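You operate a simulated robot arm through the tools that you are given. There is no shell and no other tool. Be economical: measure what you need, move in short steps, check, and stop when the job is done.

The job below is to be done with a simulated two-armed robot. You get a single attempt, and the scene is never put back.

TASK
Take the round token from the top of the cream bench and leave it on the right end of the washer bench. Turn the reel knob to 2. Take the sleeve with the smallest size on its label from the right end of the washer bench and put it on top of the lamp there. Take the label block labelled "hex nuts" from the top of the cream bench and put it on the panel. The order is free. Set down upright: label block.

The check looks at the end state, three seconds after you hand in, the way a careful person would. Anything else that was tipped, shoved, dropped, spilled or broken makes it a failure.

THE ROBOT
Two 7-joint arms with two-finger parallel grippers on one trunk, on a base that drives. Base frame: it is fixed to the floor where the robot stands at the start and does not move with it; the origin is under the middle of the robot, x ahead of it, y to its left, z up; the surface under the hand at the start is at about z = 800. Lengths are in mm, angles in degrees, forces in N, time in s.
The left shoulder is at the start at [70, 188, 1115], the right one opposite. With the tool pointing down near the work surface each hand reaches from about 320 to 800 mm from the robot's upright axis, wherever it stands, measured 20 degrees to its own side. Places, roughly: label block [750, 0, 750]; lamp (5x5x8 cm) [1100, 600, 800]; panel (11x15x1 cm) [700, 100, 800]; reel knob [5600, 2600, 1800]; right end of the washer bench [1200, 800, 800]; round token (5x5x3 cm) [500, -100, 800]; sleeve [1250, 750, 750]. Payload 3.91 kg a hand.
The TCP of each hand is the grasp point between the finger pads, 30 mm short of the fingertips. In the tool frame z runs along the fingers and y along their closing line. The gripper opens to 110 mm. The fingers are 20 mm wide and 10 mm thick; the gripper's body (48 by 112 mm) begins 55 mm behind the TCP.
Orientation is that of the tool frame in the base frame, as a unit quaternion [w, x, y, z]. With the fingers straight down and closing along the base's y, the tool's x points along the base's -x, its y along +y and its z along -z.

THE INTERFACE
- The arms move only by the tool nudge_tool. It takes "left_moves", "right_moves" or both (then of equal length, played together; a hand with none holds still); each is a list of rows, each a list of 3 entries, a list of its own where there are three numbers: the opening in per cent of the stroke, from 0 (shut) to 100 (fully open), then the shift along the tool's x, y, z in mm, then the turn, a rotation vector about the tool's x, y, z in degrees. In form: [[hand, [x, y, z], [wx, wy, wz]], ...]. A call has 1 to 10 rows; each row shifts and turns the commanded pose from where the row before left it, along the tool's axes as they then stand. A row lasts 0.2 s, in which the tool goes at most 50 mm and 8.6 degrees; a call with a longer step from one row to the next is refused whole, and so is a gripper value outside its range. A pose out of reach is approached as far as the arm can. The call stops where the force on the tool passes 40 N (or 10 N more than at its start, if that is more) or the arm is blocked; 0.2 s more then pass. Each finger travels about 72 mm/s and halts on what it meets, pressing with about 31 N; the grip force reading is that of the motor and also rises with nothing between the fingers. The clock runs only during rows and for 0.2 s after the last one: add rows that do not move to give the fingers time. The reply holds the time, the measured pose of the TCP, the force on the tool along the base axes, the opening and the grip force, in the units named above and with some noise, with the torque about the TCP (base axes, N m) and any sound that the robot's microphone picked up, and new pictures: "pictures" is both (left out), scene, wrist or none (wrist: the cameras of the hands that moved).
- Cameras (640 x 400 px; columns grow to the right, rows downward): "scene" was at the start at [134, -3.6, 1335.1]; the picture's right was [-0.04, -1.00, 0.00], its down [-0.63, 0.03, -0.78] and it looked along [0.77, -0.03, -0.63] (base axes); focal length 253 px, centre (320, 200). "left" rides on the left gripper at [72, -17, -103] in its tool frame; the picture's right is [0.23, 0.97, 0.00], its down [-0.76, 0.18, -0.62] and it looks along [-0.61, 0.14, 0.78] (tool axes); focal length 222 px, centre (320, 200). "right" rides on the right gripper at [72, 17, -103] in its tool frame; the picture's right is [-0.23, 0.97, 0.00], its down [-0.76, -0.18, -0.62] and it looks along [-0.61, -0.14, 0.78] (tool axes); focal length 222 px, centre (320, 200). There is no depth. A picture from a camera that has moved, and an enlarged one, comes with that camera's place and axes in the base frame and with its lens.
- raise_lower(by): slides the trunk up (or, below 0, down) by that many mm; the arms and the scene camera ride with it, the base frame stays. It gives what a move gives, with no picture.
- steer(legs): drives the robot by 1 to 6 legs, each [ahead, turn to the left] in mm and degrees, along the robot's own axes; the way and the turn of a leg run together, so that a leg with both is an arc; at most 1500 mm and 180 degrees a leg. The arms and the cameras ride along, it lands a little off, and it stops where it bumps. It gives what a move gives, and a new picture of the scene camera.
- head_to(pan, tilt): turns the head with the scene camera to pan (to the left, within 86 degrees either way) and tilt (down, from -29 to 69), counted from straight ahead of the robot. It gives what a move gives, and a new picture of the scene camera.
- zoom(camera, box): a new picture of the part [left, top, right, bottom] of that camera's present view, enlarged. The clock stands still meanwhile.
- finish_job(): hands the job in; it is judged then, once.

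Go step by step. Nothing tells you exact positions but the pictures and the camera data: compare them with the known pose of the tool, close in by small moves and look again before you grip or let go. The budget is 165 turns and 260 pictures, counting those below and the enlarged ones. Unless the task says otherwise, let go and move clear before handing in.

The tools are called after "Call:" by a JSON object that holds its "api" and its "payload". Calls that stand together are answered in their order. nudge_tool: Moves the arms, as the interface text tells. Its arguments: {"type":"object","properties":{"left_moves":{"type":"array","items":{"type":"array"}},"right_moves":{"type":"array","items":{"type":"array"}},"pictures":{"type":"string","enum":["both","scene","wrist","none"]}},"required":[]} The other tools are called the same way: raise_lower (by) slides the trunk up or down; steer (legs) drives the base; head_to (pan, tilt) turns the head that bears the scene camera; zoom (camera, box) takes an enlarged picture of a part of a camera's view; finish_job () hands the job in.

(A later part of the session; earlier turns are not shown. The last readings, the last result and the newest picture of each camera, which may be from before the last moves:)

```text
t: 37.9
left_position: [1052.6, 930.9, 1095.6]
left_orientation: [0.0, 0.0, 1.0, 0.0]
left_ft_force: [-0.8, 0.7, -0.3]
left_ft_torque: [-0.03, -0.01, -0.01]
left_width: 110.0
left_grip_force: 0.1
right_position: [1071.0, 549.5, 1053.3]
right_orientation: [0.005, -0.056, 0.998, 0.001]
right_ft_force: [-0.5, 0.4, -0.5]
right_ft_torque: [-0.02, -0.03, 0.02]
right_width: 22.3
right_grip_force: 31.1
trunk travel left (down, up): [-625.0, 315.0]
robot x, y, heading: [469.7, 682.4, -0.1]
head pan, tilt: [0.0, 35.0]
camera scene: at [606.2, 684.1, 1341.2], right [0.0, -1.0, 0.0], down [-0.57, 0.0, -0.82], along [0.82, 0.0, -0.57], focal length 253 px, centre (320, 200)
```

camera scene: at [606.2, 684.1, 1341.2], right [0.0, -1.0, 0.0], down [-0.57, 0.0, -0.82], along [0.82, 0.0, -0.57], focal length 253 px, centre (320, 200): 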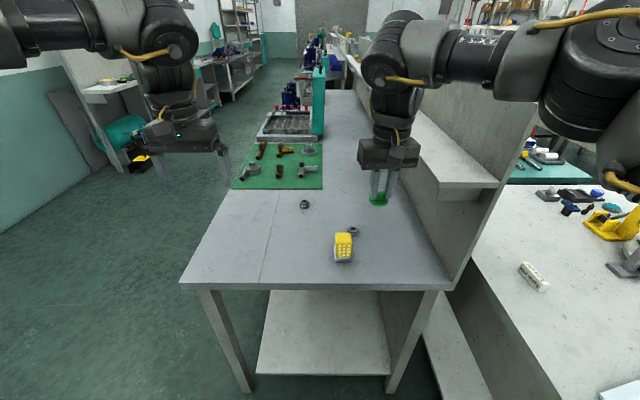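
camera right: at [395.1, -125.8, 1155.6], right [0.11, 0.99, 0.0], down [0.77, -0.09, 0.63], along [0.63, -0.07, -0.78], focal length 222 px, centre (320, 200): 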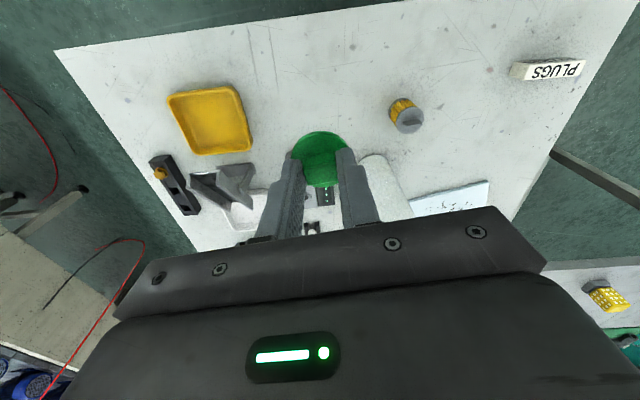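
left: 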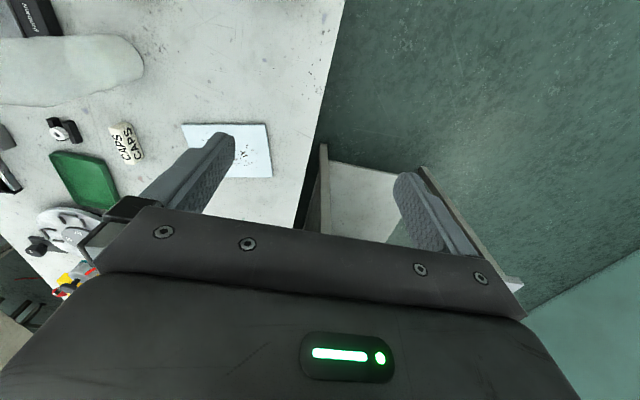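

Now reading the sleeve labels and lamp.

Call:
{"api": "zoom", "payload": {"camera": "scene", "box": [280, 190, 400, 275]}}

Call:
{"api": "zoom", "payload": {"camera": "right", "box": [0, 0, 640, 250]}}

Call:
{"api": "zoom", "payload": {"camera": "left", "box": [0, 0, 640, 250]}}

```text
4.71 times, centred on (340, 232) of scene
camera zoom: at [606.2, 684.1, 1341.2], right [0.0, -1.0, 0.0], down [-0.57, 0.0, -0.82], along [0.82, 0.0, -0.57], focal length 1193 px, centre (226, 47)
```

zoom: 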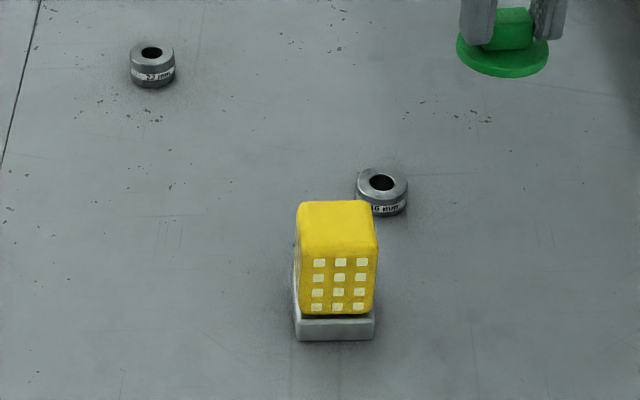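

```text
1.00 times, centred on (320, 125) of right (not enlarged: the box is as wide or as high as the picture)
camera zoom: at [996.2, 557.1, 1155.6], right [0.12, 0.99, 0.0], down [0.77, -0.09, 0.63], along [0.63, -0.07, -0.78], focal length 222 px, centre (320, 275)
```

zoom: 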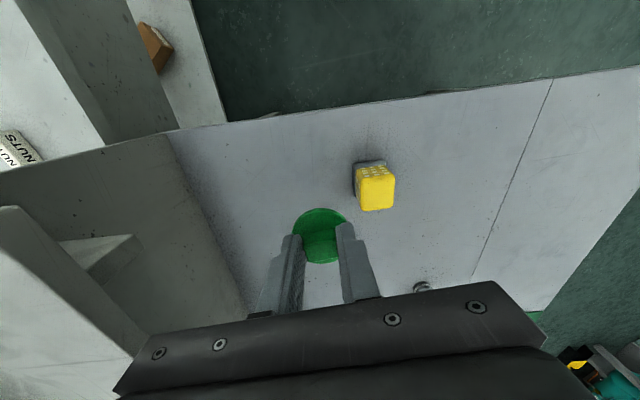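

```text
1.00 times, centred on (320, 125) of left (not enlarged: the box is as wide or as high as the picture)
camera zoom: at [980.5, 913.6, 1199.8], right [-0.23, 0.97, 0.0], down [0.76, 0.18, 0.62], along [0.61, 0.14, -0.78], focal length 222 px, centre (320, 275)
```

zoom: 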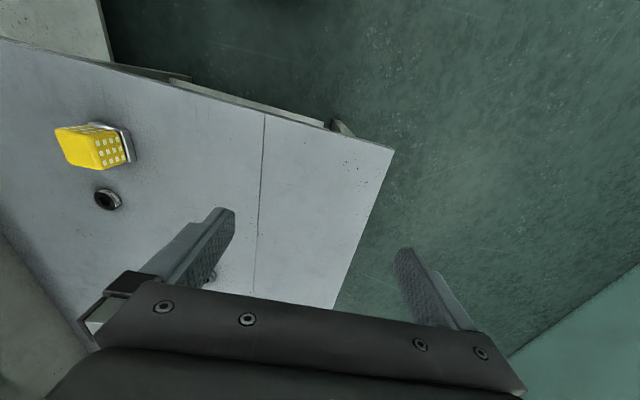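

Near sleeve label looks like "16 mm" (other is 22 mm); lamp ≈(1108, 620), near sleeve ≈(1199, 580). First I'll set the token down at about (1071, 525): lowering in two stages.

Call:
{"api": "nudge_tool", "payload": {"right_moves": [[5, [0, -6, 35], [0, 0, 0]], [5, [0, -6, 35], [0, 0, 0]], [5, [0, -6, 35], [0, 0, 0]], [5, [0, -6, 35], [0, 0, 0]], [5, [0, 0, 35], [0, 0, 0]], [5, [0, 0, 15], [0, 0, 0]], [5, [0, 0, 0], [0, 0, 0]]]}}

```text
t: 39.5
left_position: [1052.2, 931.6, 1096.7]
left_orientation: [0.0, 0.0, 1.0, 0.0]
left_ft_force: [-0.2, 0.8, 0.5]
left_ft_torque: [0.01, 0.0, 0.02]
left_width: 110.2
left_grip_force: 0.1
right_position: [1076.2, 527.1, 864.8]
right_orientation: [0.006, -0.056, 0.998, 0.001]
right_ft_force: [-0.4, -0.2, -0.1]
right_ft_torque: [-0.01, 0.0, -0.01]
right_width: 22.7
right_grip_force: 31.3
trunk travel left (down, up): [-625.0, 315.0]
robot x, y, heading: [470.4, 683.8, 0.0]
head pan, tilt: [0.0, 35.0]
camera scene: at [605.9, 684.6, 1341.6], right [0.0, -1.0, 0.0], down [-0.57, 0.0, -0.82], along [0.82, 0.0, -0.57], focal length 253 px, centre (320, 200)
camera right: at [1001.8, 533.6, 967.3], right [0.12, 0.99, 0.0], down [0.77, -0.09, 0.63], along [0.63, -0.07, -0.78], focal length 222 px, centre (320, 200)
```

scene: 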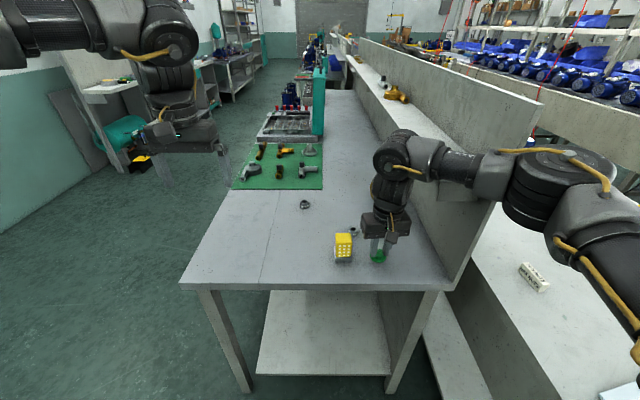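
right: 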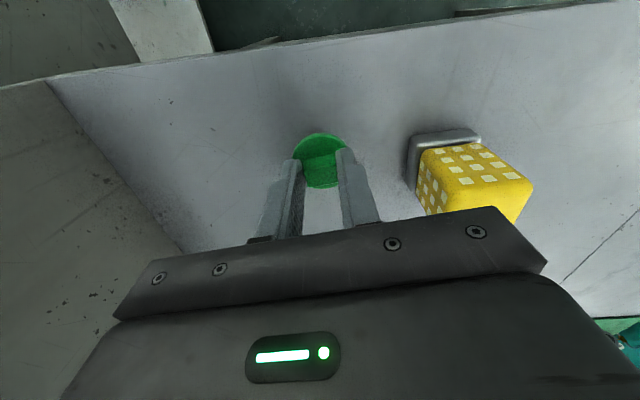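

Call:
{"api": "nudge_tool", "payload": {"right_moves": [[5, [0, 0, 10], [0, 0, 0]], [5, [0, 0, 6], [0, 0, 0]], [5, [0, 0, 3], [0, 0, 0]], [5, [0, 0, 0], [0, 0, 0]]], "pictures": "none"}}

Call:
{"api": "zoom", "payload": {"camera": "scene", "box": [320, 190, 430, 290]}}

```text
t: 40.5
left_position: [1049.4, 930.7, 1098.7]
left_orientation: [0.001, 0.001, 1.0, -0.001]
left_ft_force: [0.1, -0.2, -0.1]
left_ft_torque: [0.0, -0.01, -0.01]
left_width: 109.9
left_grip_force: 0.1
right_position: [1085.4, 527.8, 866.1]
right_orientation: [0.023, -0.054, 0.998, 0.003]
right_ft_force: [-0.9, -0.5, 0.2]
right_ft_torque: [-0.01, -0.02, -0.03]
right_width: 22.4
right_grip_force: 30.2
trunk travel left (down, up): [-625.0, 315.0]
robot x, y, heading: [472.4, 685.1, -0.0]
head pan, tilt: [0.0, 35.0]
```

```text
4.00 times, centred on (375, 240) of scene
camera zoom: at [602.8, 686.0, 1343.0], right [0.0, -1.0, 0.0], down [-0.57, 0.0, -0.82], along [0.82, 0.0, -0.57], focal length 1014 px, centre (100, 40)
```

zoom: 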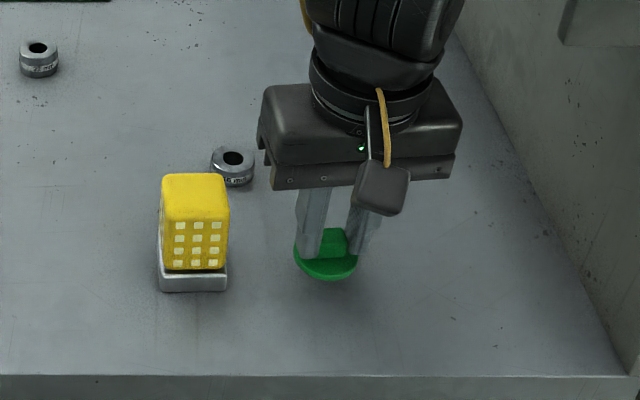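

The hand didn't descend and the body tilted slightly — some part of the right arm is pressing on something. I'll raise back and look to the right.

Call:
{"api": "nudge_tool", "payload": {"right_moves": [[5, [0, 0, -15], [0, 0, 0]], [5, [0, 0, -20], [0, 0, 0]], [5, [0, 0, 0], [0, 0, 0]]], "pictures": "none"}}

Call:
{"api": "head_to", "payload": {"pan": -50, "tilt": 30}}

```text
t: 41.3
left_position: [1049.7, 930.8, 1095.9]
left_orientation: [0.0, 0.001, 1.0, 0.0]
left_ft_force: [0.0, 0.1, 0.1]
left_ft_torque: [0.03, -0.02, -0.02]
left_width: 110.2
left_grip_force: 0.1
right_position: [1073.8, 524.1, 878.7]
right_orientation: [0.004, -0.057, 0.998, 0.0]
right_ft_force: [0.5, 0.5, -0.2]
right_ft_torque: [-0.01, -0.02, -0.01]
right_width: 22.4
right_grip_force: 31.1
trunk travel left (down, up): [-625.0, 315.0]
robot x, y, heading: [467.8, 686.8, 0.0]
head pan, tilt: [0.0, 35.0]
```

```text
t: 42.5
left_position: [1053.2, 930.6, 1094.9]
left_orientation: [0.0, 0.001, 1.0, 0.0]
left_ft_force: [0.2, 0.4, -1.0]
left_ft_torque: [0.02, -0.04, 0.0]
left_width: 110.1
left_grip_force: 0.2
right_position: [1076.2, 523.1, 880.9]
right_orientation: [0.006, -0.055, 0.998, 0.001]
right_ft_force: [0.3, 0.5, 0.6]
right_ft_torque: [0.02, -0.01, -0.02]
right_width: 22.7
right_grip_force: 30.2
trunk travel left (down, up): [-625.0, 315.0]
robot x, y, heading: [470.8, 681.7, 0.0]
head pan, tilt: [-50.0, 30.0]
camera scene: at [576.3, 614.8, 1349.1], right [-0.77, -0.64, 0.0], down [-0.32, 0.38, -0.87], along [0.56, -0.66, -0.5], focal length 253 px, centre (320, 200)
```

scene: 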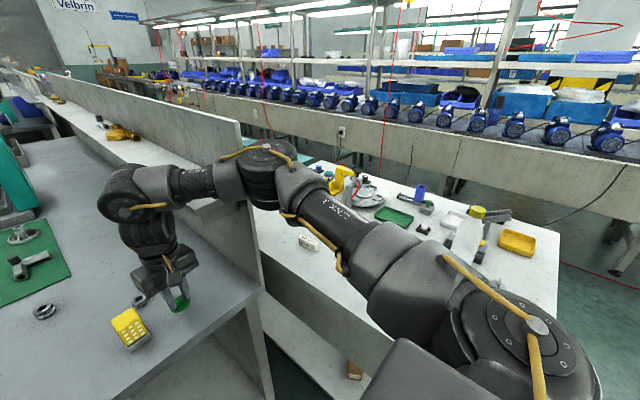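

The right elbow rests against the partition's end. I'll raise the hand, turn the robot 20° left so the elbow clears, and set the token down left of the lamp instead.

Call:
{"api": "nudge_tool", "payload": {"right_moves": [[5, [0, 0, -40], [0, 0, 0]], [5, [0, 0, -40], [0, 0, 0]], [5, [0, 0, -40], [0, 0, 0]], [5, [0, 0, 0], [0, 0, 0]]], "pictures": "none"}}

Call:
{"api": "steer", "payload": {"legs": [[0, 21]]}}

Call:
{"api": "head_to", "payload": {"pan": -25, "tilt": 40}}

```text
t: 43.5
left_position: [1053.1, 929.4, 1095.3]
left_orientation: [-0.001, 0.002, 1.0, 0.001]
left_ft_force: [0.6, -0.6, 0.7]
left_ft_torque: [-0.02, 0.02, -0.04]
left_width: 110.2
left_grip_force: 0.0
right_position: [1075.5, 524.9, 1001.5]
right_orientation: [0.004, -0.056, 0.998, 0.002]
right_ft_force: [0.1, -0.9, 0.0]
right_ft_torque: [0.02, -0.02, 0.03]
right_width: 22.4
right_grip_force: 30.4
trunk travel left (down, up): [-625.0, 315.0]
robot x, y, heading: [470.7, 685.6, -0.1]
head pan, tilt: [-50.0, 30.0]
```

```text
t: 45.0
left_position: [918.9, 1130.8, 1095.3]
left_orientation: [0.0, -0.189, 0.982, -0.001]
left_ft_force: [0.9, -0.1, 0.6]
left_ft_torque: [-0.01, 0.0, -0.02]
left_width: 110.5
left_grip_force: 0.1
right_position: [1090.3, 763.0, 1001.1]
right_orientation: [0.005, -0.245, 0.97, 0.001]
right_ft_force: [-0.4, -0.7, -0.1]
right_ft_torque: [-0.01, 0.0, -0.03]
right_width: 22.3
right_grip_force: 30.9
trunk travel left (down, up): [-625.0, 315.0]
robot x, y, heading: [468.6, 685.7, 22.0]
head pan, tilt: [-50.0, 30.0]
camera scene: at [594.2, 660.4, 1349.1], right [-0.47, -0.88, 0.0], down [-0.44, 0.24, -0.87], along [0.76, -0.41, -0.5], focal length 253 px, centre (320, 200)
```

scene: 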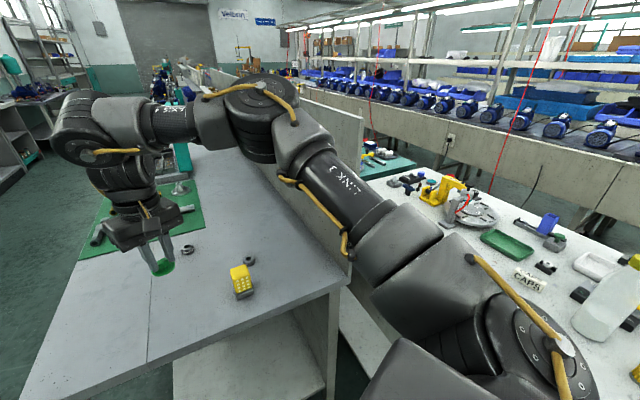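

```text
t: 45.9
left_position: [919.0, 1130.0, 1095.7]
left_orientation: [0.0, -0.19, 0.982, 0.001]
left_ft_force: [-1.0, 0.5, 0.3]
left_ft_torque: [-0.02, 0.01, 0.02]
left_width: 110.0
left_grip_force: 0.0
right_position: [1090.2, 761.3, 1001.0]
right_orientation: [0.004, -0.244, 0.97, 0.002]
right_ft_force: [-0.5, -0.3, -0.5]
right_ft_torque: [-0.01, 0.03, 0.03]
right_width: 22.6
right_grip_force: 31.6
trunk travel left (down, up): [-625.0, 315.0]
robot x, y, heading: [468.6, 682.1, 21.6]
head pan, tilt: [-25.0, 40.0]
camera scene: at [599.6, 697.6, 1333.8], right [-0.06, -1.0, 0.0], down [-0.64, 0.04, -0.77], along [0.76, -0.04, -0.64], focal length 253 px, centre (320, 200)
```

scene: 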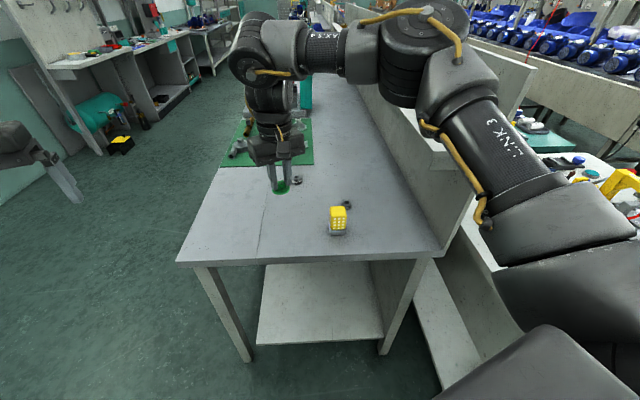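

Elbow is now clear of the wall. Lowering the token here at (1090, 762).

Call:
{"api": "nudge_tool", "payload": {"right_moves": [[5, [0, 0, 40], [0, 0, 0]], [5, [0, 0, 40], [0, 0, 0]], [5, [0, 0, 40], [0, 0, 0]], [5, [0, 0, 20], [0, 0, 0]], [5, [0, 0, 10], [0, 0, 0]], [5, [0, 0, 5], [0, 0, 0]], [5, [0, 0, 0], [0, 0, 0]]]}}

Call:
{"api": "zoom", "payload": {"camera": "scene", "box": [220, 150, 360, 240]}}

```text
t: 47.5
left_position: [918.4, 1130.8, 1095.4]
left_orientation: [0.0, -0.189, 0.982, 0.0]
left_ft_force: [0.9, 0.2, 0.3]
left_ft_torque: [0.0, 0.02, 0.03]
left_width: 110.0
left_grip_force: 0.1
right_position: [1093.2, 761.0, 846.1]
right_orientation: [0.005, -0.245, 0.97, 0.001]
right_ft_force: [-0.5, 0.0, -0.7]
right_ft_torque: [0.01, -0.02, 0.03]
right_width: 22.4
right_grip_force: 31.1
trunk travel left (down, up): [-625.0, 315.0]
robot x, y, heading: [469.0, 684.1, 21.7]
head pan, tilt: [-25.0, 40.0]
camera scene: at [599.3, 698.1, 1333.8], right [-0.06, -1.0, 0.0], down [-0.64, 0.04, -0.77], along [0.76, -0.04, -0.64], focal length 253 px, centre (320, 200)
camera right: at [1019.7, 741.2, 948.3], right [-0.26, 0.97, 0.0], down [0.75, 0.2, 0.63], along [0.61, 0.17, -0.78], focal length 222 px, centre (320, 200)
```

scene: 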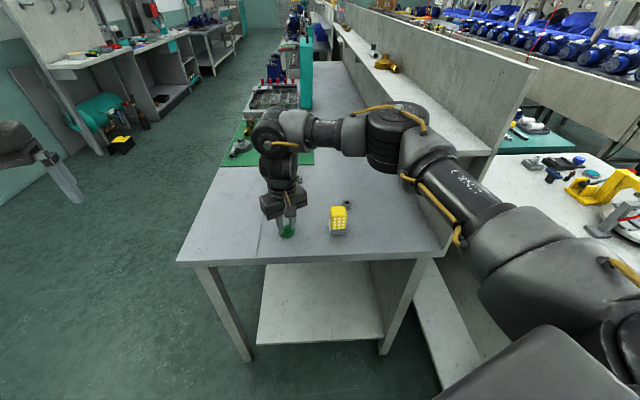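
right: 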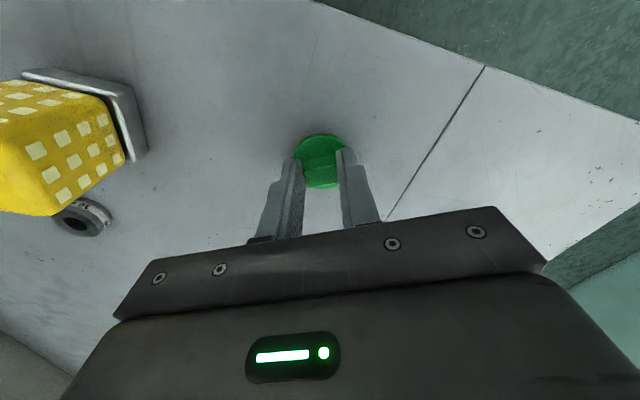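

```text
4.44 times, centred on (290, 195) of scene
camera zoom: at [599.3, 698.1, 1333.8], right [-0.06, -1.0, 0.0], down [-0.64, 0.04, -0.77], along [0.76, -0.04, -0.64], focal length 1126 px, centre (453, 222)
```

zoom: 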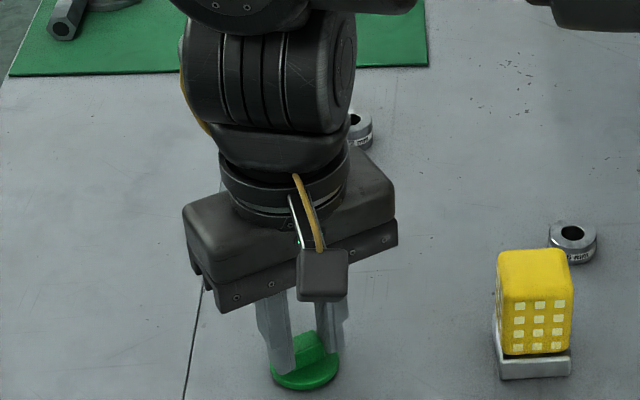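

Call:
{"api": "nudge_tool", "payload": {"right_moves": [[5, [0, 0, 2], [0, 0, 0]], [5, [0, 0, 1.5], [0, 0, 0]], [5, [0, 0, 0], [0, 0, 0]]], "pictures": "none"}}

```text
t: 48.3
left_position: [918.2, 1131.0, 1094.9]
left_orientation: [0.0, -0.189, 0.982, -0.001]
left_ft_force: [0.3, 0.0, -1.0]
left_ft_torque: [-0.02, 0.01, -0.02]
left_width: 109.8
left_grip_force: 0.0
right_position: [1093.5, 763.4, 842.9]
right_orientation: [0.004, -0.244, 0.97, 0.002]
right_ft_force: [-0.4, -0.4, 0.6]
right_ft_torque: [0.02, -0.01, 0.0]
right_width: 22.4
right_grip_force: 31.1
trunk travel left (down, up): [-625.0, 315.0]
robot x, y, heading: [472.3, 687.3, 21.7]
head pan, tilt: [-25.0, 40.0]
```

Call:
{"api": "nudge_tool", "payload": {"right_moves": [[5, [0, 0, 1.5], [0, 0, 0]], [5, [0, 0, 1.5], [0, 0, 0]], [5, [0, 0, 0], [0, 0, 0]]], "pictures": "none"}}

Call:
{"api": "zoom", "payload": {"camera": "scene", "box": [260, 200, 320, 245]}}

```text
t: 49.1
left_position: [917.2, 1129.3, 1096.5]
left_orientation: [0.001, -0.189, 0.982, 0.001]
left_ft_force: [-0.3, -0.4, 0.7]
left_ft_torque: [0.01, -0.02, 0.02]
left_width: 109.8
left_grip_force: 0.2
right_position: [1092.6, 762.2, 842.2]
right_orientation: [0.007, -0.243, 0.97, 0.003]
right_ft_force: [4.7, -1.0, 19.3]
right_ft_torque: [-0.1, -0.21, -0.02]
right_width: 22.6
right_grip_force: 30.9
trunk travel left (down, up): [-625.0, 315.0]
robot x, y, heading: [470.4, 683.4, 21.7]
head pan, tilt: [-25.0, 40.0]
```

```text
8.89 times, centred on (290, 222) of scene
camera zoom: at [597.4, 697.6, 1334.3], right [-0.06, -1.0, 0.0], down [-0.64, 0.04, -0.77], along [0.77, -0.04, -0.64], focal length 2253 px, centre (587, 0)
```

zoom: 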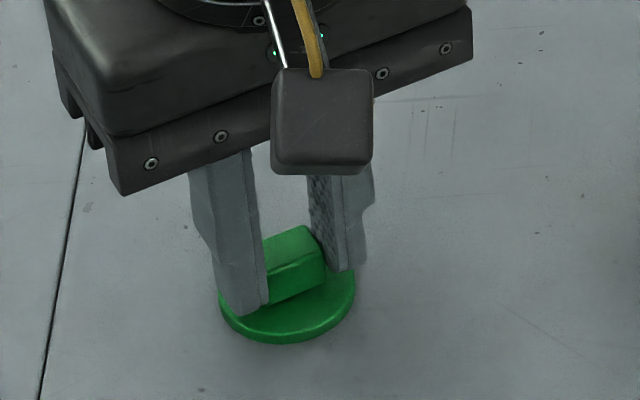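

Contact (19 N): the token rests on the washer bench. Releasing and lifting clear.

Call:
{"api": "nudge_tool", "payload": {"right_moves": [[5, [0, 0, -1], [0, 0, 0]], [35, [0, 0, 0], [0, 0, 0]], [40, [0, 0, 0], [0, 0, 0]], [40, [0, 0, -10], [0, 0, 0]], [40, [0, 0, -40], [0, 0, 0]], [40, [0, 0, -40], [0, 0, 0]], [40, [0, 0, -40], [0, 0, 0]], [40, [0, 0, -40], [0, 0, 0]], [40, [0, 0, 0], [0, 0, 0]]]}}

Call:
{"api": "zoom", "payload": {"camera": "scene", "box": [310, 180, 370, 220]}}

```text
t: 51.1
left_position: [920.1, 1129.9, 1095.6]
left_orientation: [-0.001, -0.189, 0.982, -0.001]
left_ft_force: [0.0, 0.1, -0.9]
left_ft_torque: [0.0, -0.02, 0.04]
left_width: 109.9
left_grip_force: 0.2
right_position: [1093.4, 761.5, 1008.0]
right_orientation: [0.004, -0.244, 0.97, 0.002]
right_ft_force: [0.8, -1.5, -0.2]
right_ft_torque: [-0.01, 0.0, 0.01]
right_width: 44.4
right_grip_force: 0.1
trunk travel left (down, up): [-625.0, 315.0]
robot x, y, heading: [467.7, 684.6, 21.8]
head pan, tilt: [-25.0, 40.0]
camera scene: at [600.5, 698.0, 1333.6], right [-0.06, -1.0, 0.0], down [-0.64, 0.04, -0.77], along [0.76, -0.04, -0.64], focal length 253 px, centre (320, 200)
camera right: at [1019.7, 740.5, 1110.5], right [-0.26, 0.97, 0.0], down [0.75, 0.2, 0.63], along [0.61, 0.17, -0.78], focal length 222 px, centre (320, 200)
```

scene: 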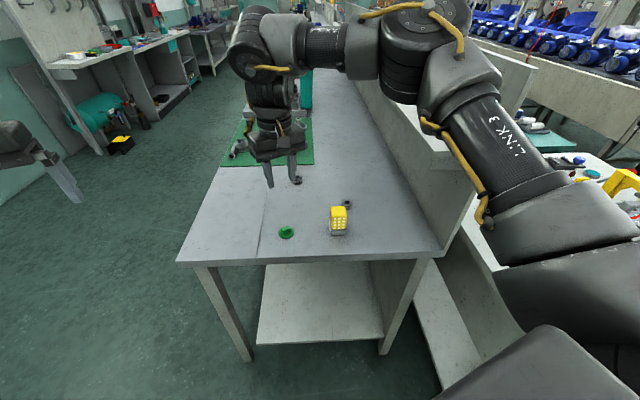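
right: 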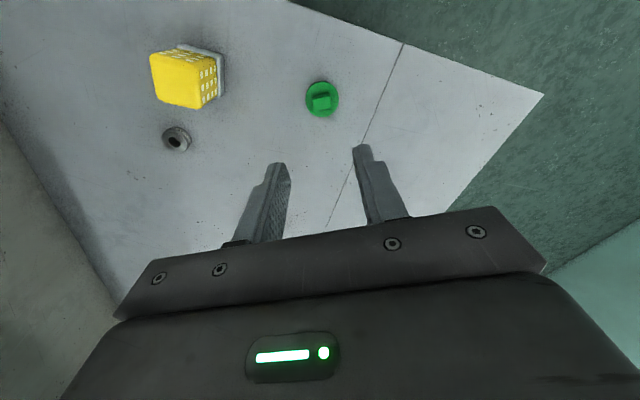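

```text
10.00 times, centred on (340, 200) of scene
camera zoom: at [600.5, 698.0, 1333.6], right [-0.06, -1.0, 0.0], down [-0.64, 0.04, -0.77], along [0.76, -0.04, -0.64], focal length 2534 px, centre (120, 200)
```

zoom: 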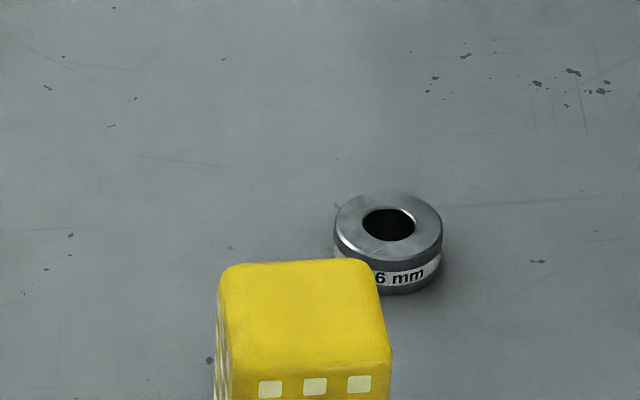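

Token placed fine. The sleeve's number's first digit is hidden by the lamp; checking with the wrist camera.

Call:
{"api": "zoom", "payload": {"camera": "right", "box": [150, 115, 205, 160]}}

Call:
{"api": "head_to", "payload": {"pan": -40, "tilt": 30}}

Call:
{"api": "zoom", "payload": {"camera": "scene", "box": [220, 150, 320, 240]}}

```text
8.89 times, centred on (178, 138) of right
camera zoom: at [1019.7, 740.5, 1110.5], right [-0.26, 0.97, 0.0], down [0.75, 0.2, 0.63], along [0.61, 0.17, -0.78], focal length 1974 px, centre (1587, 756)
```

zoom: 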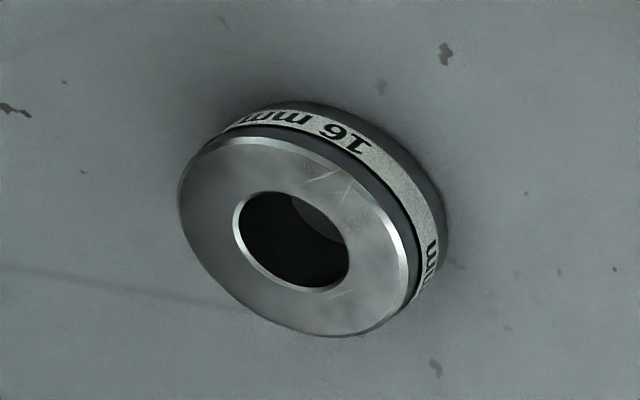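

```text
t: 51.9
left_position: [918.1, 1129.7, 1095.8]
left_orientation: [0.0, -0.189, 0.982, -0.001]
left_ft_force: [-0.4, -0.1, -0.2]
left_ft_torque: [0.04, 0.02, 0.01]
left_width: 109.9
left_grip_force: 0.0
right_position: [1091.6, 761.8, 1009.7]
right_orientation: [0.006, -0.244, 0.97, 0.002]
right_ft_force: [0.2, -0.1, 0.1]
right_ft_torque: [-0.02, -0.01, 0.02]
right_width: 44.0
right_grip_force: 0.0
trunk travel left (down, up): [-625.0, 315.0]
robot x, y, heading: [467.9, 682.8, 21.8]
head pan, tilt: [-40.0, 30.0]
camera scene: at [600.3, 674.7, 1349.1], right [-0.31, -0.95, 0.0], down [-0.48, 0.16, -0.87], along [0.82, -0.27, -0.5], focal length 253 px, centre (320, 200)
```

scene: 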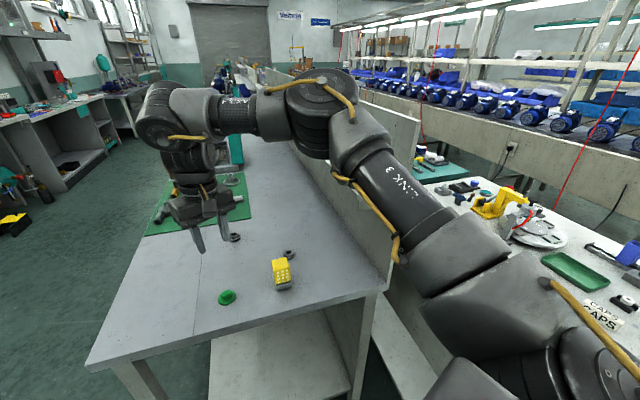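

```text
4.44 times, centred on (270, 195) of scene
camera zoom: at [600.3, 674.7, 1349.1], right [-0.31, -0.95, 0.0], down [-0.48, 0.16, -0.87], along [0.82, -0.27, -0.5], focal length 1126 px, centre (542, 222)
```

zoom: 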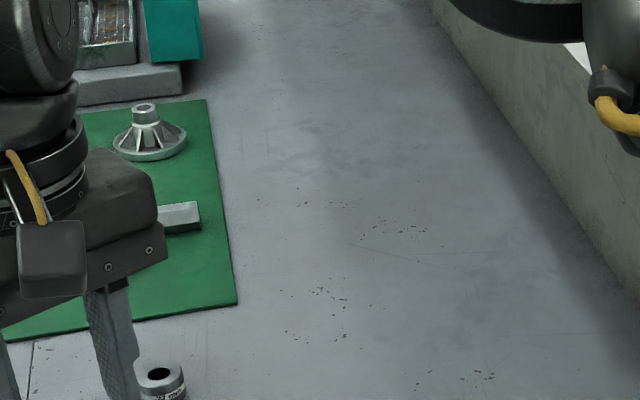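

The near sleeve is 16 mm, the other 22 mm, so 16 mm it is. I'll go round to the bench's left-front corner so the right elbow stays in free space when reaching the sleeve.

Call:
{"api": "steer", "payload": {"legs": [[0, 43.5], [413, 0], [0, -93]]}}

Call:
{"api": "head_to", "payload": {"pan": -10, "tilt": 40}}

```text
t: 60.4
left_position: [1269.1, 976.2, 1096.7]
left_orientation: [0.0, 0.254, 0.967, 0.0]
left_ft_force: [-0.2, 0.6, 0.0]
left_ft_torque: [-0.01, -0.03, 0.0]
left_width: 110.1
left_grip_force: 0.1
right_position: [1088.1, 609.6, 1007.8]
right_orientation: [0.005, 0.199, 0.98, 0.0]
right_ft_force: [-0.2, -0.7, 0.1]
right_ft_torque: [0.0, 0.04, -0.04]
right_width: 44.1
right_grip_force: 0.0
trunk travel left (down, up): [-625.0, 315.0]
robot x, y, heading: [634.9, 1047.2, -29.6]
head pan, tilt: [-40.0, 30.0]
camera scene: at [711.9, 936.9, 1349.1], right [-0.94, -0.35, 0.0], down [-0.18, 0.47, -0.87], along [0.3, -0.81, -0.5], focal length 253 px, centre (320, 200)
```

scene: 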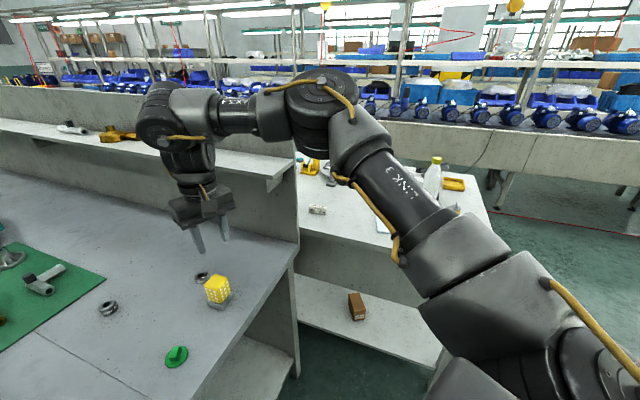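

```text
t: 61.3
left_position: [1267.3, 976.9, 1096.1]
left_orientation: [0.0, 0.254, 0.967, 0.0]
left_ft_force: [0.0, 0.1, 0.2]
left_ft_torque: [-0.02, 0.0, 0.02]
left_width: 110.0
left_grip_force: 0.0
right_position: [1087.9, 609.7, 1007.7]
right_orientation: [0.005, 0.198, 0.98, -0.001]
right_ft_force: [0.2, 0.4, -1.5]
right_ft_torque: [0.02, 0.0, -0.01]
right_width: 43.8
right_grip_force: 0.1
trunk travel left (down, up): [-625.0, 315.0]
robot x, y, heading: [636.8, 1047.6, -29.4]
head pan, tilt: [-10.0, 40.0]
camera scene: at [745.8, 967.7, 1333.8], right [-0.64, -0.77, 0.0], down [-0.5, 0.41, -0.77], along [0.59, -0.49, -0.64], focal length 253 px, centre (320, 200)
```

scene: 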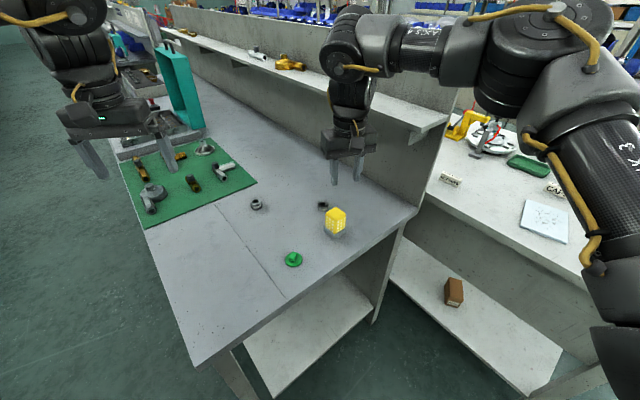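

Right hand is over the lamp area; moving across to above the 16 mm sleeve and looking down.

Call:
{"api": "nudge_tool", "payload": {"right_moves": [[60, [-38, 5, 0], [0, 0, 0]], [60, [-38, 5, 5], [0, 0, 0]], [60, [-37, 6, 20], [0, 0, 0]], [60, [0, 0, 30], [0, 0, 0]], [60, [0, 0, 20], [0, 0, 0]], [60, [0, 0, 0], [0, 0, 0]]]}}

Call:
{"api": "zoom", "payload": {"camera": "scene", "box": [290, 160, 390, 260]}}

```text
t: 62.7
left_position: [1265.3, 975.8, 1096.9]
left_orientation: [-0.001, 0.254, 0.967, 0.0]
left_ft_force: [-0.7, -0.2, 1.0]
left_ft_torque: [0.02, -0.03, 0.0]
left_width: 110.1
left_grip_force: 0.0
right_position: [1169.6, 586.0, 950.7]
right_orientation: [0.006, 0.199, 0.98, -0.001]
right_ft_force: [-0.8, -0.2, -0.9]
right_ft_torque: [-0.05, -0.02, 0.0]
right_width: 65.6
right_grip_force: 0.1
right hand out of reach, approached as far as the arm can: row 3
trunk travel left (down, up): [-625.0, 315.0]
robot x, y, heading: [639.0, 1048.2, -29.3]
head pan, tilt: [-10.0, 40.0]
camera scene: at [744.8, 967.5, 1333.9], right [-0.63, -0.77, 0.0], down [-0.5, 0.41, -0.77], along [0.59, -0.49, -0.64], focal length 253 px, centre (320, 200)
camera right: at [1108.0, 630.5, 1052.3], right [0.59, 0.81, 0.0], down [0.63, -0.46, 0.63], along [0.51, -0.37, -0.78], focal length 222 px, centre (320, 200)
```

scene: 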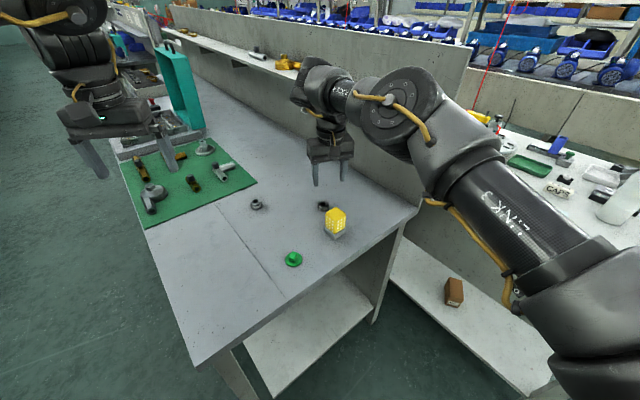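
right: 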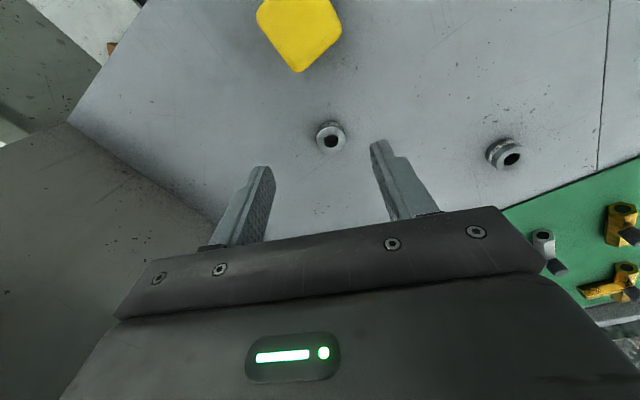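

```text
4.00 times, centred on (340, 210) of scene
camera zoom: at [744.8, 967.5, 1333.9], right [-0.63, -0.77, 0.0], down [-0.5, 0.41, -0.77], along [0.59, -0.49, -0.64], focal length 1014 px, centre (240, 160)
```

zoom: 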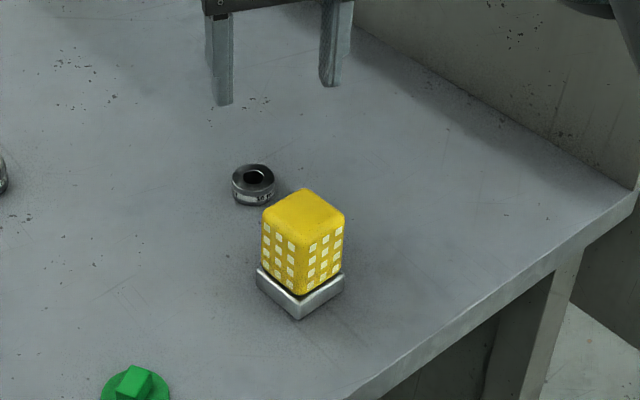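

The sleeve is at (1199, 580); trying the remaining 29 mm while lowering, where reach is better.

Call:
{"api": "nudge_tool", "payload": {"right_moves": [[60, [0, 2, 20], [0, 0, 0]], [60, [-10, 2, 20], [0, 0, 0]], [60, [-10, 2, 10], [0, 0, 0]], [60, [-9, 0, 0], [0, 0, 0]], [60, [0, 0, 0], [0, 0, 0]]], "pictures": "wrist"}}

```text
t: 63.9
left_position: [1267.2, 976.0, 1096.3]
left_orientation: [-0.001, 0.254, 0.967, 0.0]
left_ft_force: [-0.1, -0.2, -0.7]
left_ft_torque: [0.0, 0.02, 0.0]
left_width: 110.1
left_grip_force: 0.0
right_position: [1186.0, 587.7, 904.4]
right_orientation: [0.005, 0.199, 0.98, -0.001]
right_ft_force: [0.9, -0.6, 0.5]
right_ft_torque: [0.02, -0.02, -0.01]
right_width: 66.1
right_grip_force: 0.1
right hand out of reach, approached as far as the arm can: row 3, 4
trunk travel left (down, up): [-625.0, 315.0]
robot x, y, heading: [639.2, 1046.6, -29.2]
head pan, tilt: [-10.0, 40.0]
camera right: at [1124.1, 632.0, 1008.0], right [0.59, 0.81, 0.0], down [0.63, -0.46, 0.63], along [0.51, -0.37, -0.78], focal length 222 px, centre (320, 200)
```

right: 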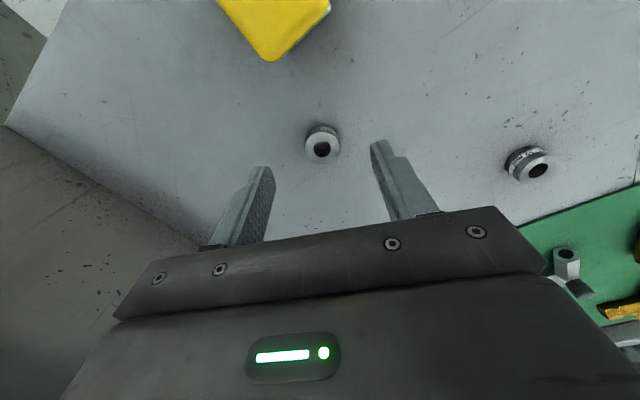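

Still ~14 mm short at this height; lowering the trunk by 60 mm gives the arm more reach.

Call:
{"api": "raise_lower", "payload": {"by": -55}}

Call:
{"api": "nudge_tool", "payload": {"right_moves": [[60, [-8, -1, 0], [0, 0, 0]], [60, [-7, -1, 0], [0, 0, 0]], [60, [0, 0, 0], [0, 0, 0]]]}}

```text
t: 64.9
left_position: [1268.1, 976.8, 1040.7]
left_orientation: [0.0, 0.254, 0.967, 0.0]
left_ft_force: [-1.0, 0.2, 0.0]
left_ft_torque: [-0.01, -0.03, 0.0]
left_width: 109.8
left_grip_force: 0.0
right_position: [1186.5, 589.9, 850.8]
right_orientation: [0.005, 0.198, 0.98, -0.001]
right_ft_force: [0.7, 0.3, 0.0]
right_ft_torque: [-0.01, 0.04, -0.06]
right_width: 66.0
right_grip_force: 0.1
trunk travel left (down, up): [-570.0, 370.0]
robot x, y, heading: [639.6, 1043.6, -29.3]
head pan, tilt: [-10.0, 40.0]
```

```text
t: 65.7
left_position: [1267.7, 975.9, 1041.4]
left_orientation: [0.0, 0.254, 0.967, 0.0]
left_ft_force: [-0.4, 0.4, 0.0]
left_ft_torque: [0.0, -0.02, -0.02]
left_width: 110.2
left_grip_force: 0.0
right_position: [1186.3, 588.6, 851.6]
right_orientation: [0.006, 0.198, 0.98, 0.0]
right_ft_force: [-0.8, 0.8, 0.1]
right_ft_torque: [0.0, 0.03, -0.01]
right_width: 66.1
right_grip_force: 0.1
right hand out of reach, approached as far as the arm can: row 1, 2
trunk travel left (down, up): [-570.0, 370.0]
robot x, y, heading: [641.3, 1045.8, -29.4]
head pan, tilt: [-10.0, 40.0]
camera scene: at [745.9, 967.7, 1278.7], right [-0.63, -0.77, 0.0], down [-0.5, 0.41, -0.77], along [0.59, -0.49, -0.64], focal length 253 px, centre (320, 200)
camera right: at [1123.9, 631.9, 953.1], right [0.59, 0.81, 0.0], down [0.63, -0.46, 0.63], along [0.51, -0.37, -0.78], focal length 222 px, centre (320, 200)
```

scene: 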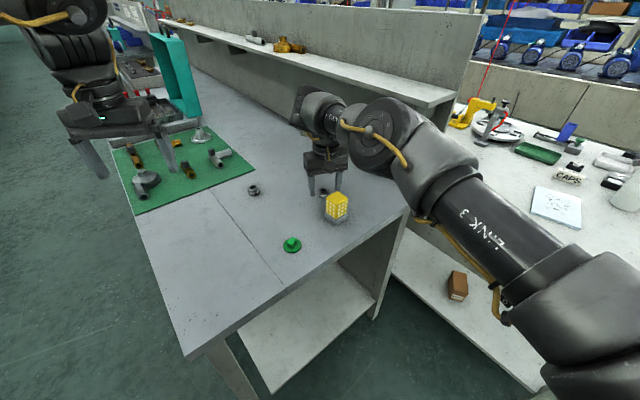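
right: 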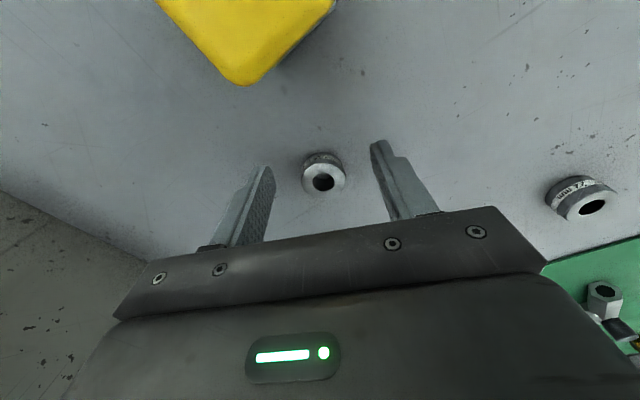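

Reach is better with the hand low relative to the shoulder, so I'll raise the trunk instead and lower the hand.

Call:
{"api": "raise_lower", "payload": {"by": 120}}

Call:
{"api": "nudge_tool", "payload": {"right_moves": [[60, [0, 0, 40], [0, 0, 0]], [60, [0, 0, 40], [0, 0, 0]], [60, [-5, -1, 25], [0, 0, 0]], [60, [-5, 0, 0], [0, 0, 0]], [60, [0, 0, 0], [0, 0, 0]]], "pictures": "wrist"}}

```text
t: 67.2
left_position: [1267.8, 975.0, 1160.3]
left_orientation: [-0.001, 0.253, 0.967, 0.0]
left_ft_force: [-0.5, 0.1, 0.1]
left_ft_torque: [0.01, -0.05, 0.0]
left_width: 110.1
left_grip_force: 0.1
right_position: [1185.3, 589.7, 970.0]
right_orientation: [0.005, 0.198, 0.98, 0.0]
right_ft_force: [1.0, -0.4, 0.4]
right_ft_torque: [0.02, 0.03, -0.03]
right_width: 66.0
right_grip_force: 0.1
trunk travel left (down, up): [-690.0, 250.0]
robot x, y, heading: [637.0, 1047.1, -29.3]
head pan, tilt: [-10.0, 40.0]
```

```text
t: 68.4
left_position: [1267.9, 976.3, 1160.2]
left_orientation: [0.0, 0.254, 0.967, 0.001]
left_ft_force: [0.4, -0.3, 0.1]
left_ft_torque: [-0.01, -0.01, 0.02]
left_width: 110.0
left_grip_force: 0.0
right_position: [1185.2, 589.3, 873.3]
right_orientation: [0.005, 0.199, 0.98, 0.0]
right_ft_force: [0.1, -0.9, -0.4]
right_ft_torque: [-0.01, -0.01, 0.01]
right_width: 66.0
right_grip_force: 0.1
right hand out of reach, approached as far as the arm can: row 3, 4
trunk travel left (down, up): [-690.0, 250.0]
robot x, y, heading: [638.1, 1042.8, -29.5]
head pan, tilt: [-10.0, 40.0]
camera right: at [1124.0, 632.3, 975.5], right [0.59, 0.81, 0.0], down [0.63, -0.46, 0.63], along [0.51, -0.37, -0.78], focal length 222 px, centre (320, 200)
```

right: 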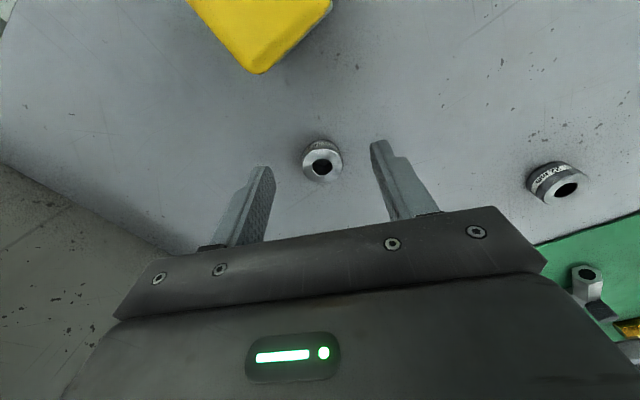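

Reach tops out just short, so I'll creep the base 25 mm forward (hand is clear above the sleeve).

Call:
{"api": "steer", "payload": {"legs": [[25, 0]]}}

Call:
{"api": "nudge_tool", "payload": {"right_moves": [[60, [0, 0, 5], [0, 0, 0]], [60, [0, 0, 0], [0, 0, 0]]], "pictures": "wrist"}}

```text
t: 69.2
left_position: [1281.1, 967.7, 1165.9]
left_orientation: [0.002, 0.254, 0.967, 0.0]
left_ft_force: [-1.2, 0.2, -0.2]
left_ft_torque: [-0.07, -0.07, -0.02]
left_width: 109.9
left_grip_force: 0.0
right_position: [1203.0, 578.9, 877.5]
right_orientation: [0.009, 0.2, 0.98, -0.001]
right_ft_force: [-0.2, 0.3, 0.5]
right_ft_torque: [0.0, 0.0, 0.02]
right_width: 65.9
right_grip_force: 0.0
trunk travel left (down, up): [-690.0, 250.0]
robot x, y, heading: [657.0, 1039.2, -29.5]
head pan, tilt: [-10.0, 40.0]
camera scene: at [760.2, 959.8, 1399.7], right [-0.63, -0.77, 0.0], down [-0.49, 0.41, -0.77], along [0.6, -0.49, -0.64], focal length 253 px, centre (320, 200)
```

scene: 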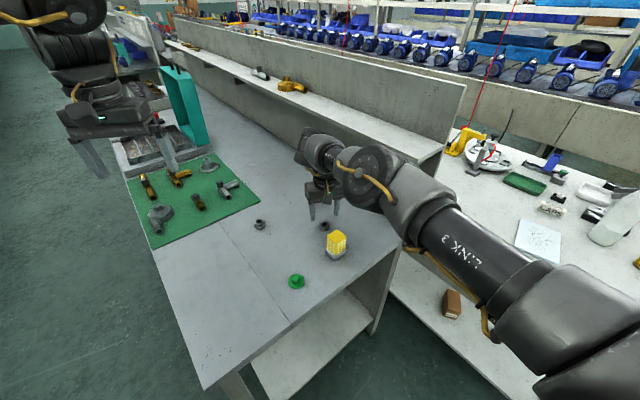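

```text
t: 69.8
left_position: [1285.9, 965.2, 1163.4]
left_orientation: [0.001, 0.253, 0.967, 0.0]
left_ft_force: [0.1, 0.3, 0.6]
left_ft_torque: [0.02, -0.01, 0.0]
left_width: 110.0
left_grip_force: 0.1
right_position: [1204.4, 578.6, 870.1]
right_orientation: [0.007, 0.198, 0.98, 0.001]
right_ft_force: [0.1, -0.1, 1.1]
right_ft_torque: [0.0, -0.02, 0.0]
right_width: 66.0
right_grip_force: 0.0
trunk travel left (down, up): [-690.0, 250.0]
robot x, y, heading: [659.5, 1031.8, -29.4]
head pan, tilt: [-10.0, 40.0]
camera right: at [1143.5, 621.4, 972.6], right [0.59, 0.81, 0.01], down [0.62, -0.46, 0.63], along [0.51, -0.37, -0.77], focal length 222 px, centre (320, 200)
```

right: 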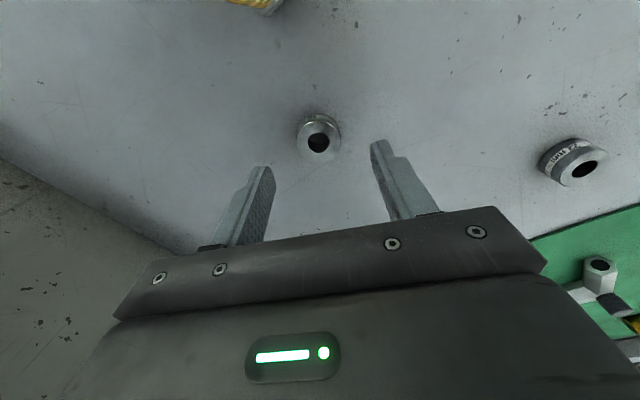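

Now over the sleeve; small correction and descend around it.

Call:
{"api": "nudge_tool", "payload": {"right_moves": [[60, [6, -1, 15], [0, 0, 0]], [60, [0, 0, 12], [0, 0, 0]], [60, [0, 0, 7], [0, 0, 0]], [60, [0, 0, 0], [0, 0, 0]]], "pictures": "wrist"}}

Call:
{"api": "zoom", "payload": {"camera": "scene", "box": [290, 180, 370, 260]}}

```text
t: 70.8
left_position: [1287.0, 964.1, 1161.1]
left_orientation: [0.0, 0.255, 0.967, 0.0]
left_ft_force: [0.5, -0.6, 0.3]
left_ft_torque: [-0.02, 0.02, 0.01]
left_width: 109.8
left_grip_force: 0.0
right_position: [1202.4, 576.8, 833.8]
right_orientation: [0.006, 0.198, 0.98, 0.0]
right_ft_force: [0.9, 0.7, 0.4]
right_ft_torque: [0.02, 0.01, 0.0]
right_width: 66.0
right_grip_force: 0.1
trunk travel left (down, up): [-690.0, 250.0]
robot x, y, heading: [655.9, 1032.8, -29.2]
head pan, tilt: [-10.0, 40.0]
camera right: at [1140.0, 621.4, 935.7], right [0.59, 0.81, 0.0], down [0.62, -0.46, 0.63], along [0.51, -0.37, -0.78], focal length 222 px, centre (320, 200)
```

right: 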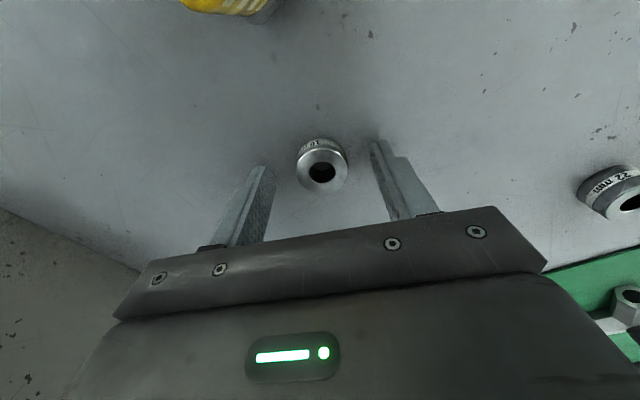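

```text
5.00 times, centred on (330, 220) of scene
camera zoom: at [766.5, 956.1, 1398.8], right [-0.63, -0.77, 0.0], down [-0.5, 0.41, -0.77], along [0.59, -0.49, -0.64], focal length 1267 px, centre (270, 100)
```

zoom: 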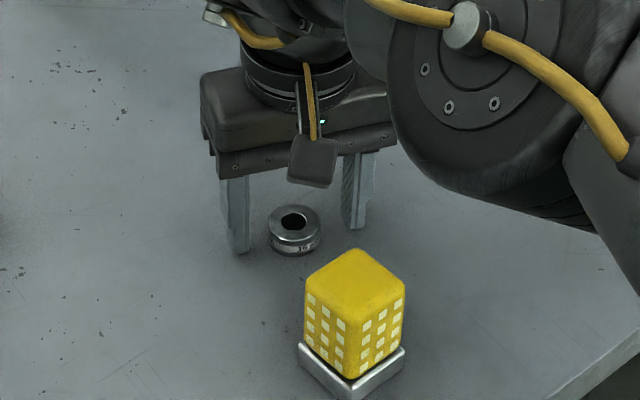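

Call:
{"api": "nudge_tool", "payload": {"right_moves": [[55, [3, 1.5, 1], [0, 0, 0]], [40, [0, 0, 0], [0, 0, 0]], [30, [0, 0, 0], [0, 0, 0]], [20, [0, 0, 0], [0, 0, 0]], [15, [0, 0, 0], [0, 0, 0]], [15, [0, 0, 0], [0, 0, 0]]], "pictures": "wrist"}}

Call:
{"api": "zoom", "payload": {"camera": "scene", "box": [290, 180, 370, 260]}}

```text
t: 72.2
left_position: [1288.3, 965.7, 1161.4]
left_orientation: [0.0, 0.253, 0.967, 0.001]
left_ft_force: [0.4, -0.7, -0.2]
left_ft_torque: [0.01, -0.01, 0.02]
left_width: 109.9
left_grip_force: 0.0
right_position: [1200.4, 580.2, 832.6]
right_orientation: [0.006, 0.198, 0.98, 0.0]
right_ft_force: [0.1, 0.9, 1.1]
right_ft_torque: [-0.02, 0.0, -0.02]
right_width: 32.8
right_grip_force: 31.2
trunk travel left (down, up): [-690.0, 250.0]
robot x, y, heading: [658.4, 1038.2, -29.4]
head pan, tilt: [-10.0, 40.0]
camera right: at [1138.2, 624.0, 935.4], right [0.59, 0.81, 0.0], down [0.63, -0.46, 0.63], along [0.51, -0.37, -0.78], focal length 222 px, centre (320, 200)
```

right: 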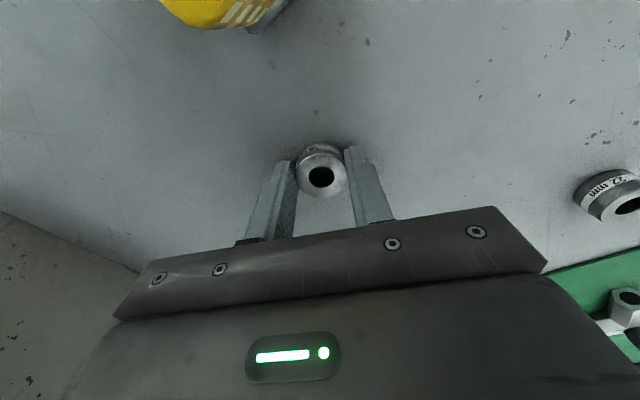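

```text
5.00 times, centred on (330, 220) of scene
camera zoom: at [766.7, 956.1, 1398.8], right [-0.63, -0.77, 0.0], down [-0.5, 0.41, -0.77], along [0.59, -0.49, -0.64], focal length 1267 px, centre (270, 100)
```

zoom: 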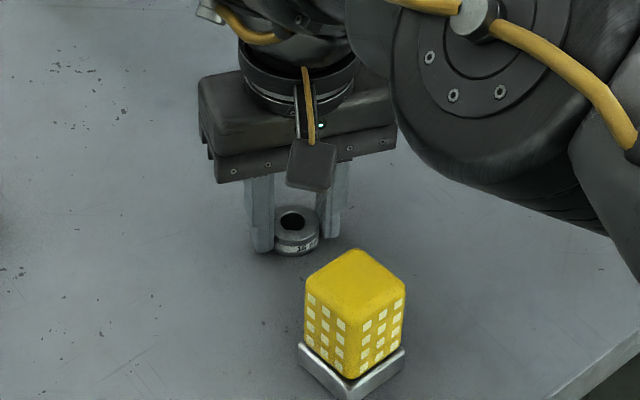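

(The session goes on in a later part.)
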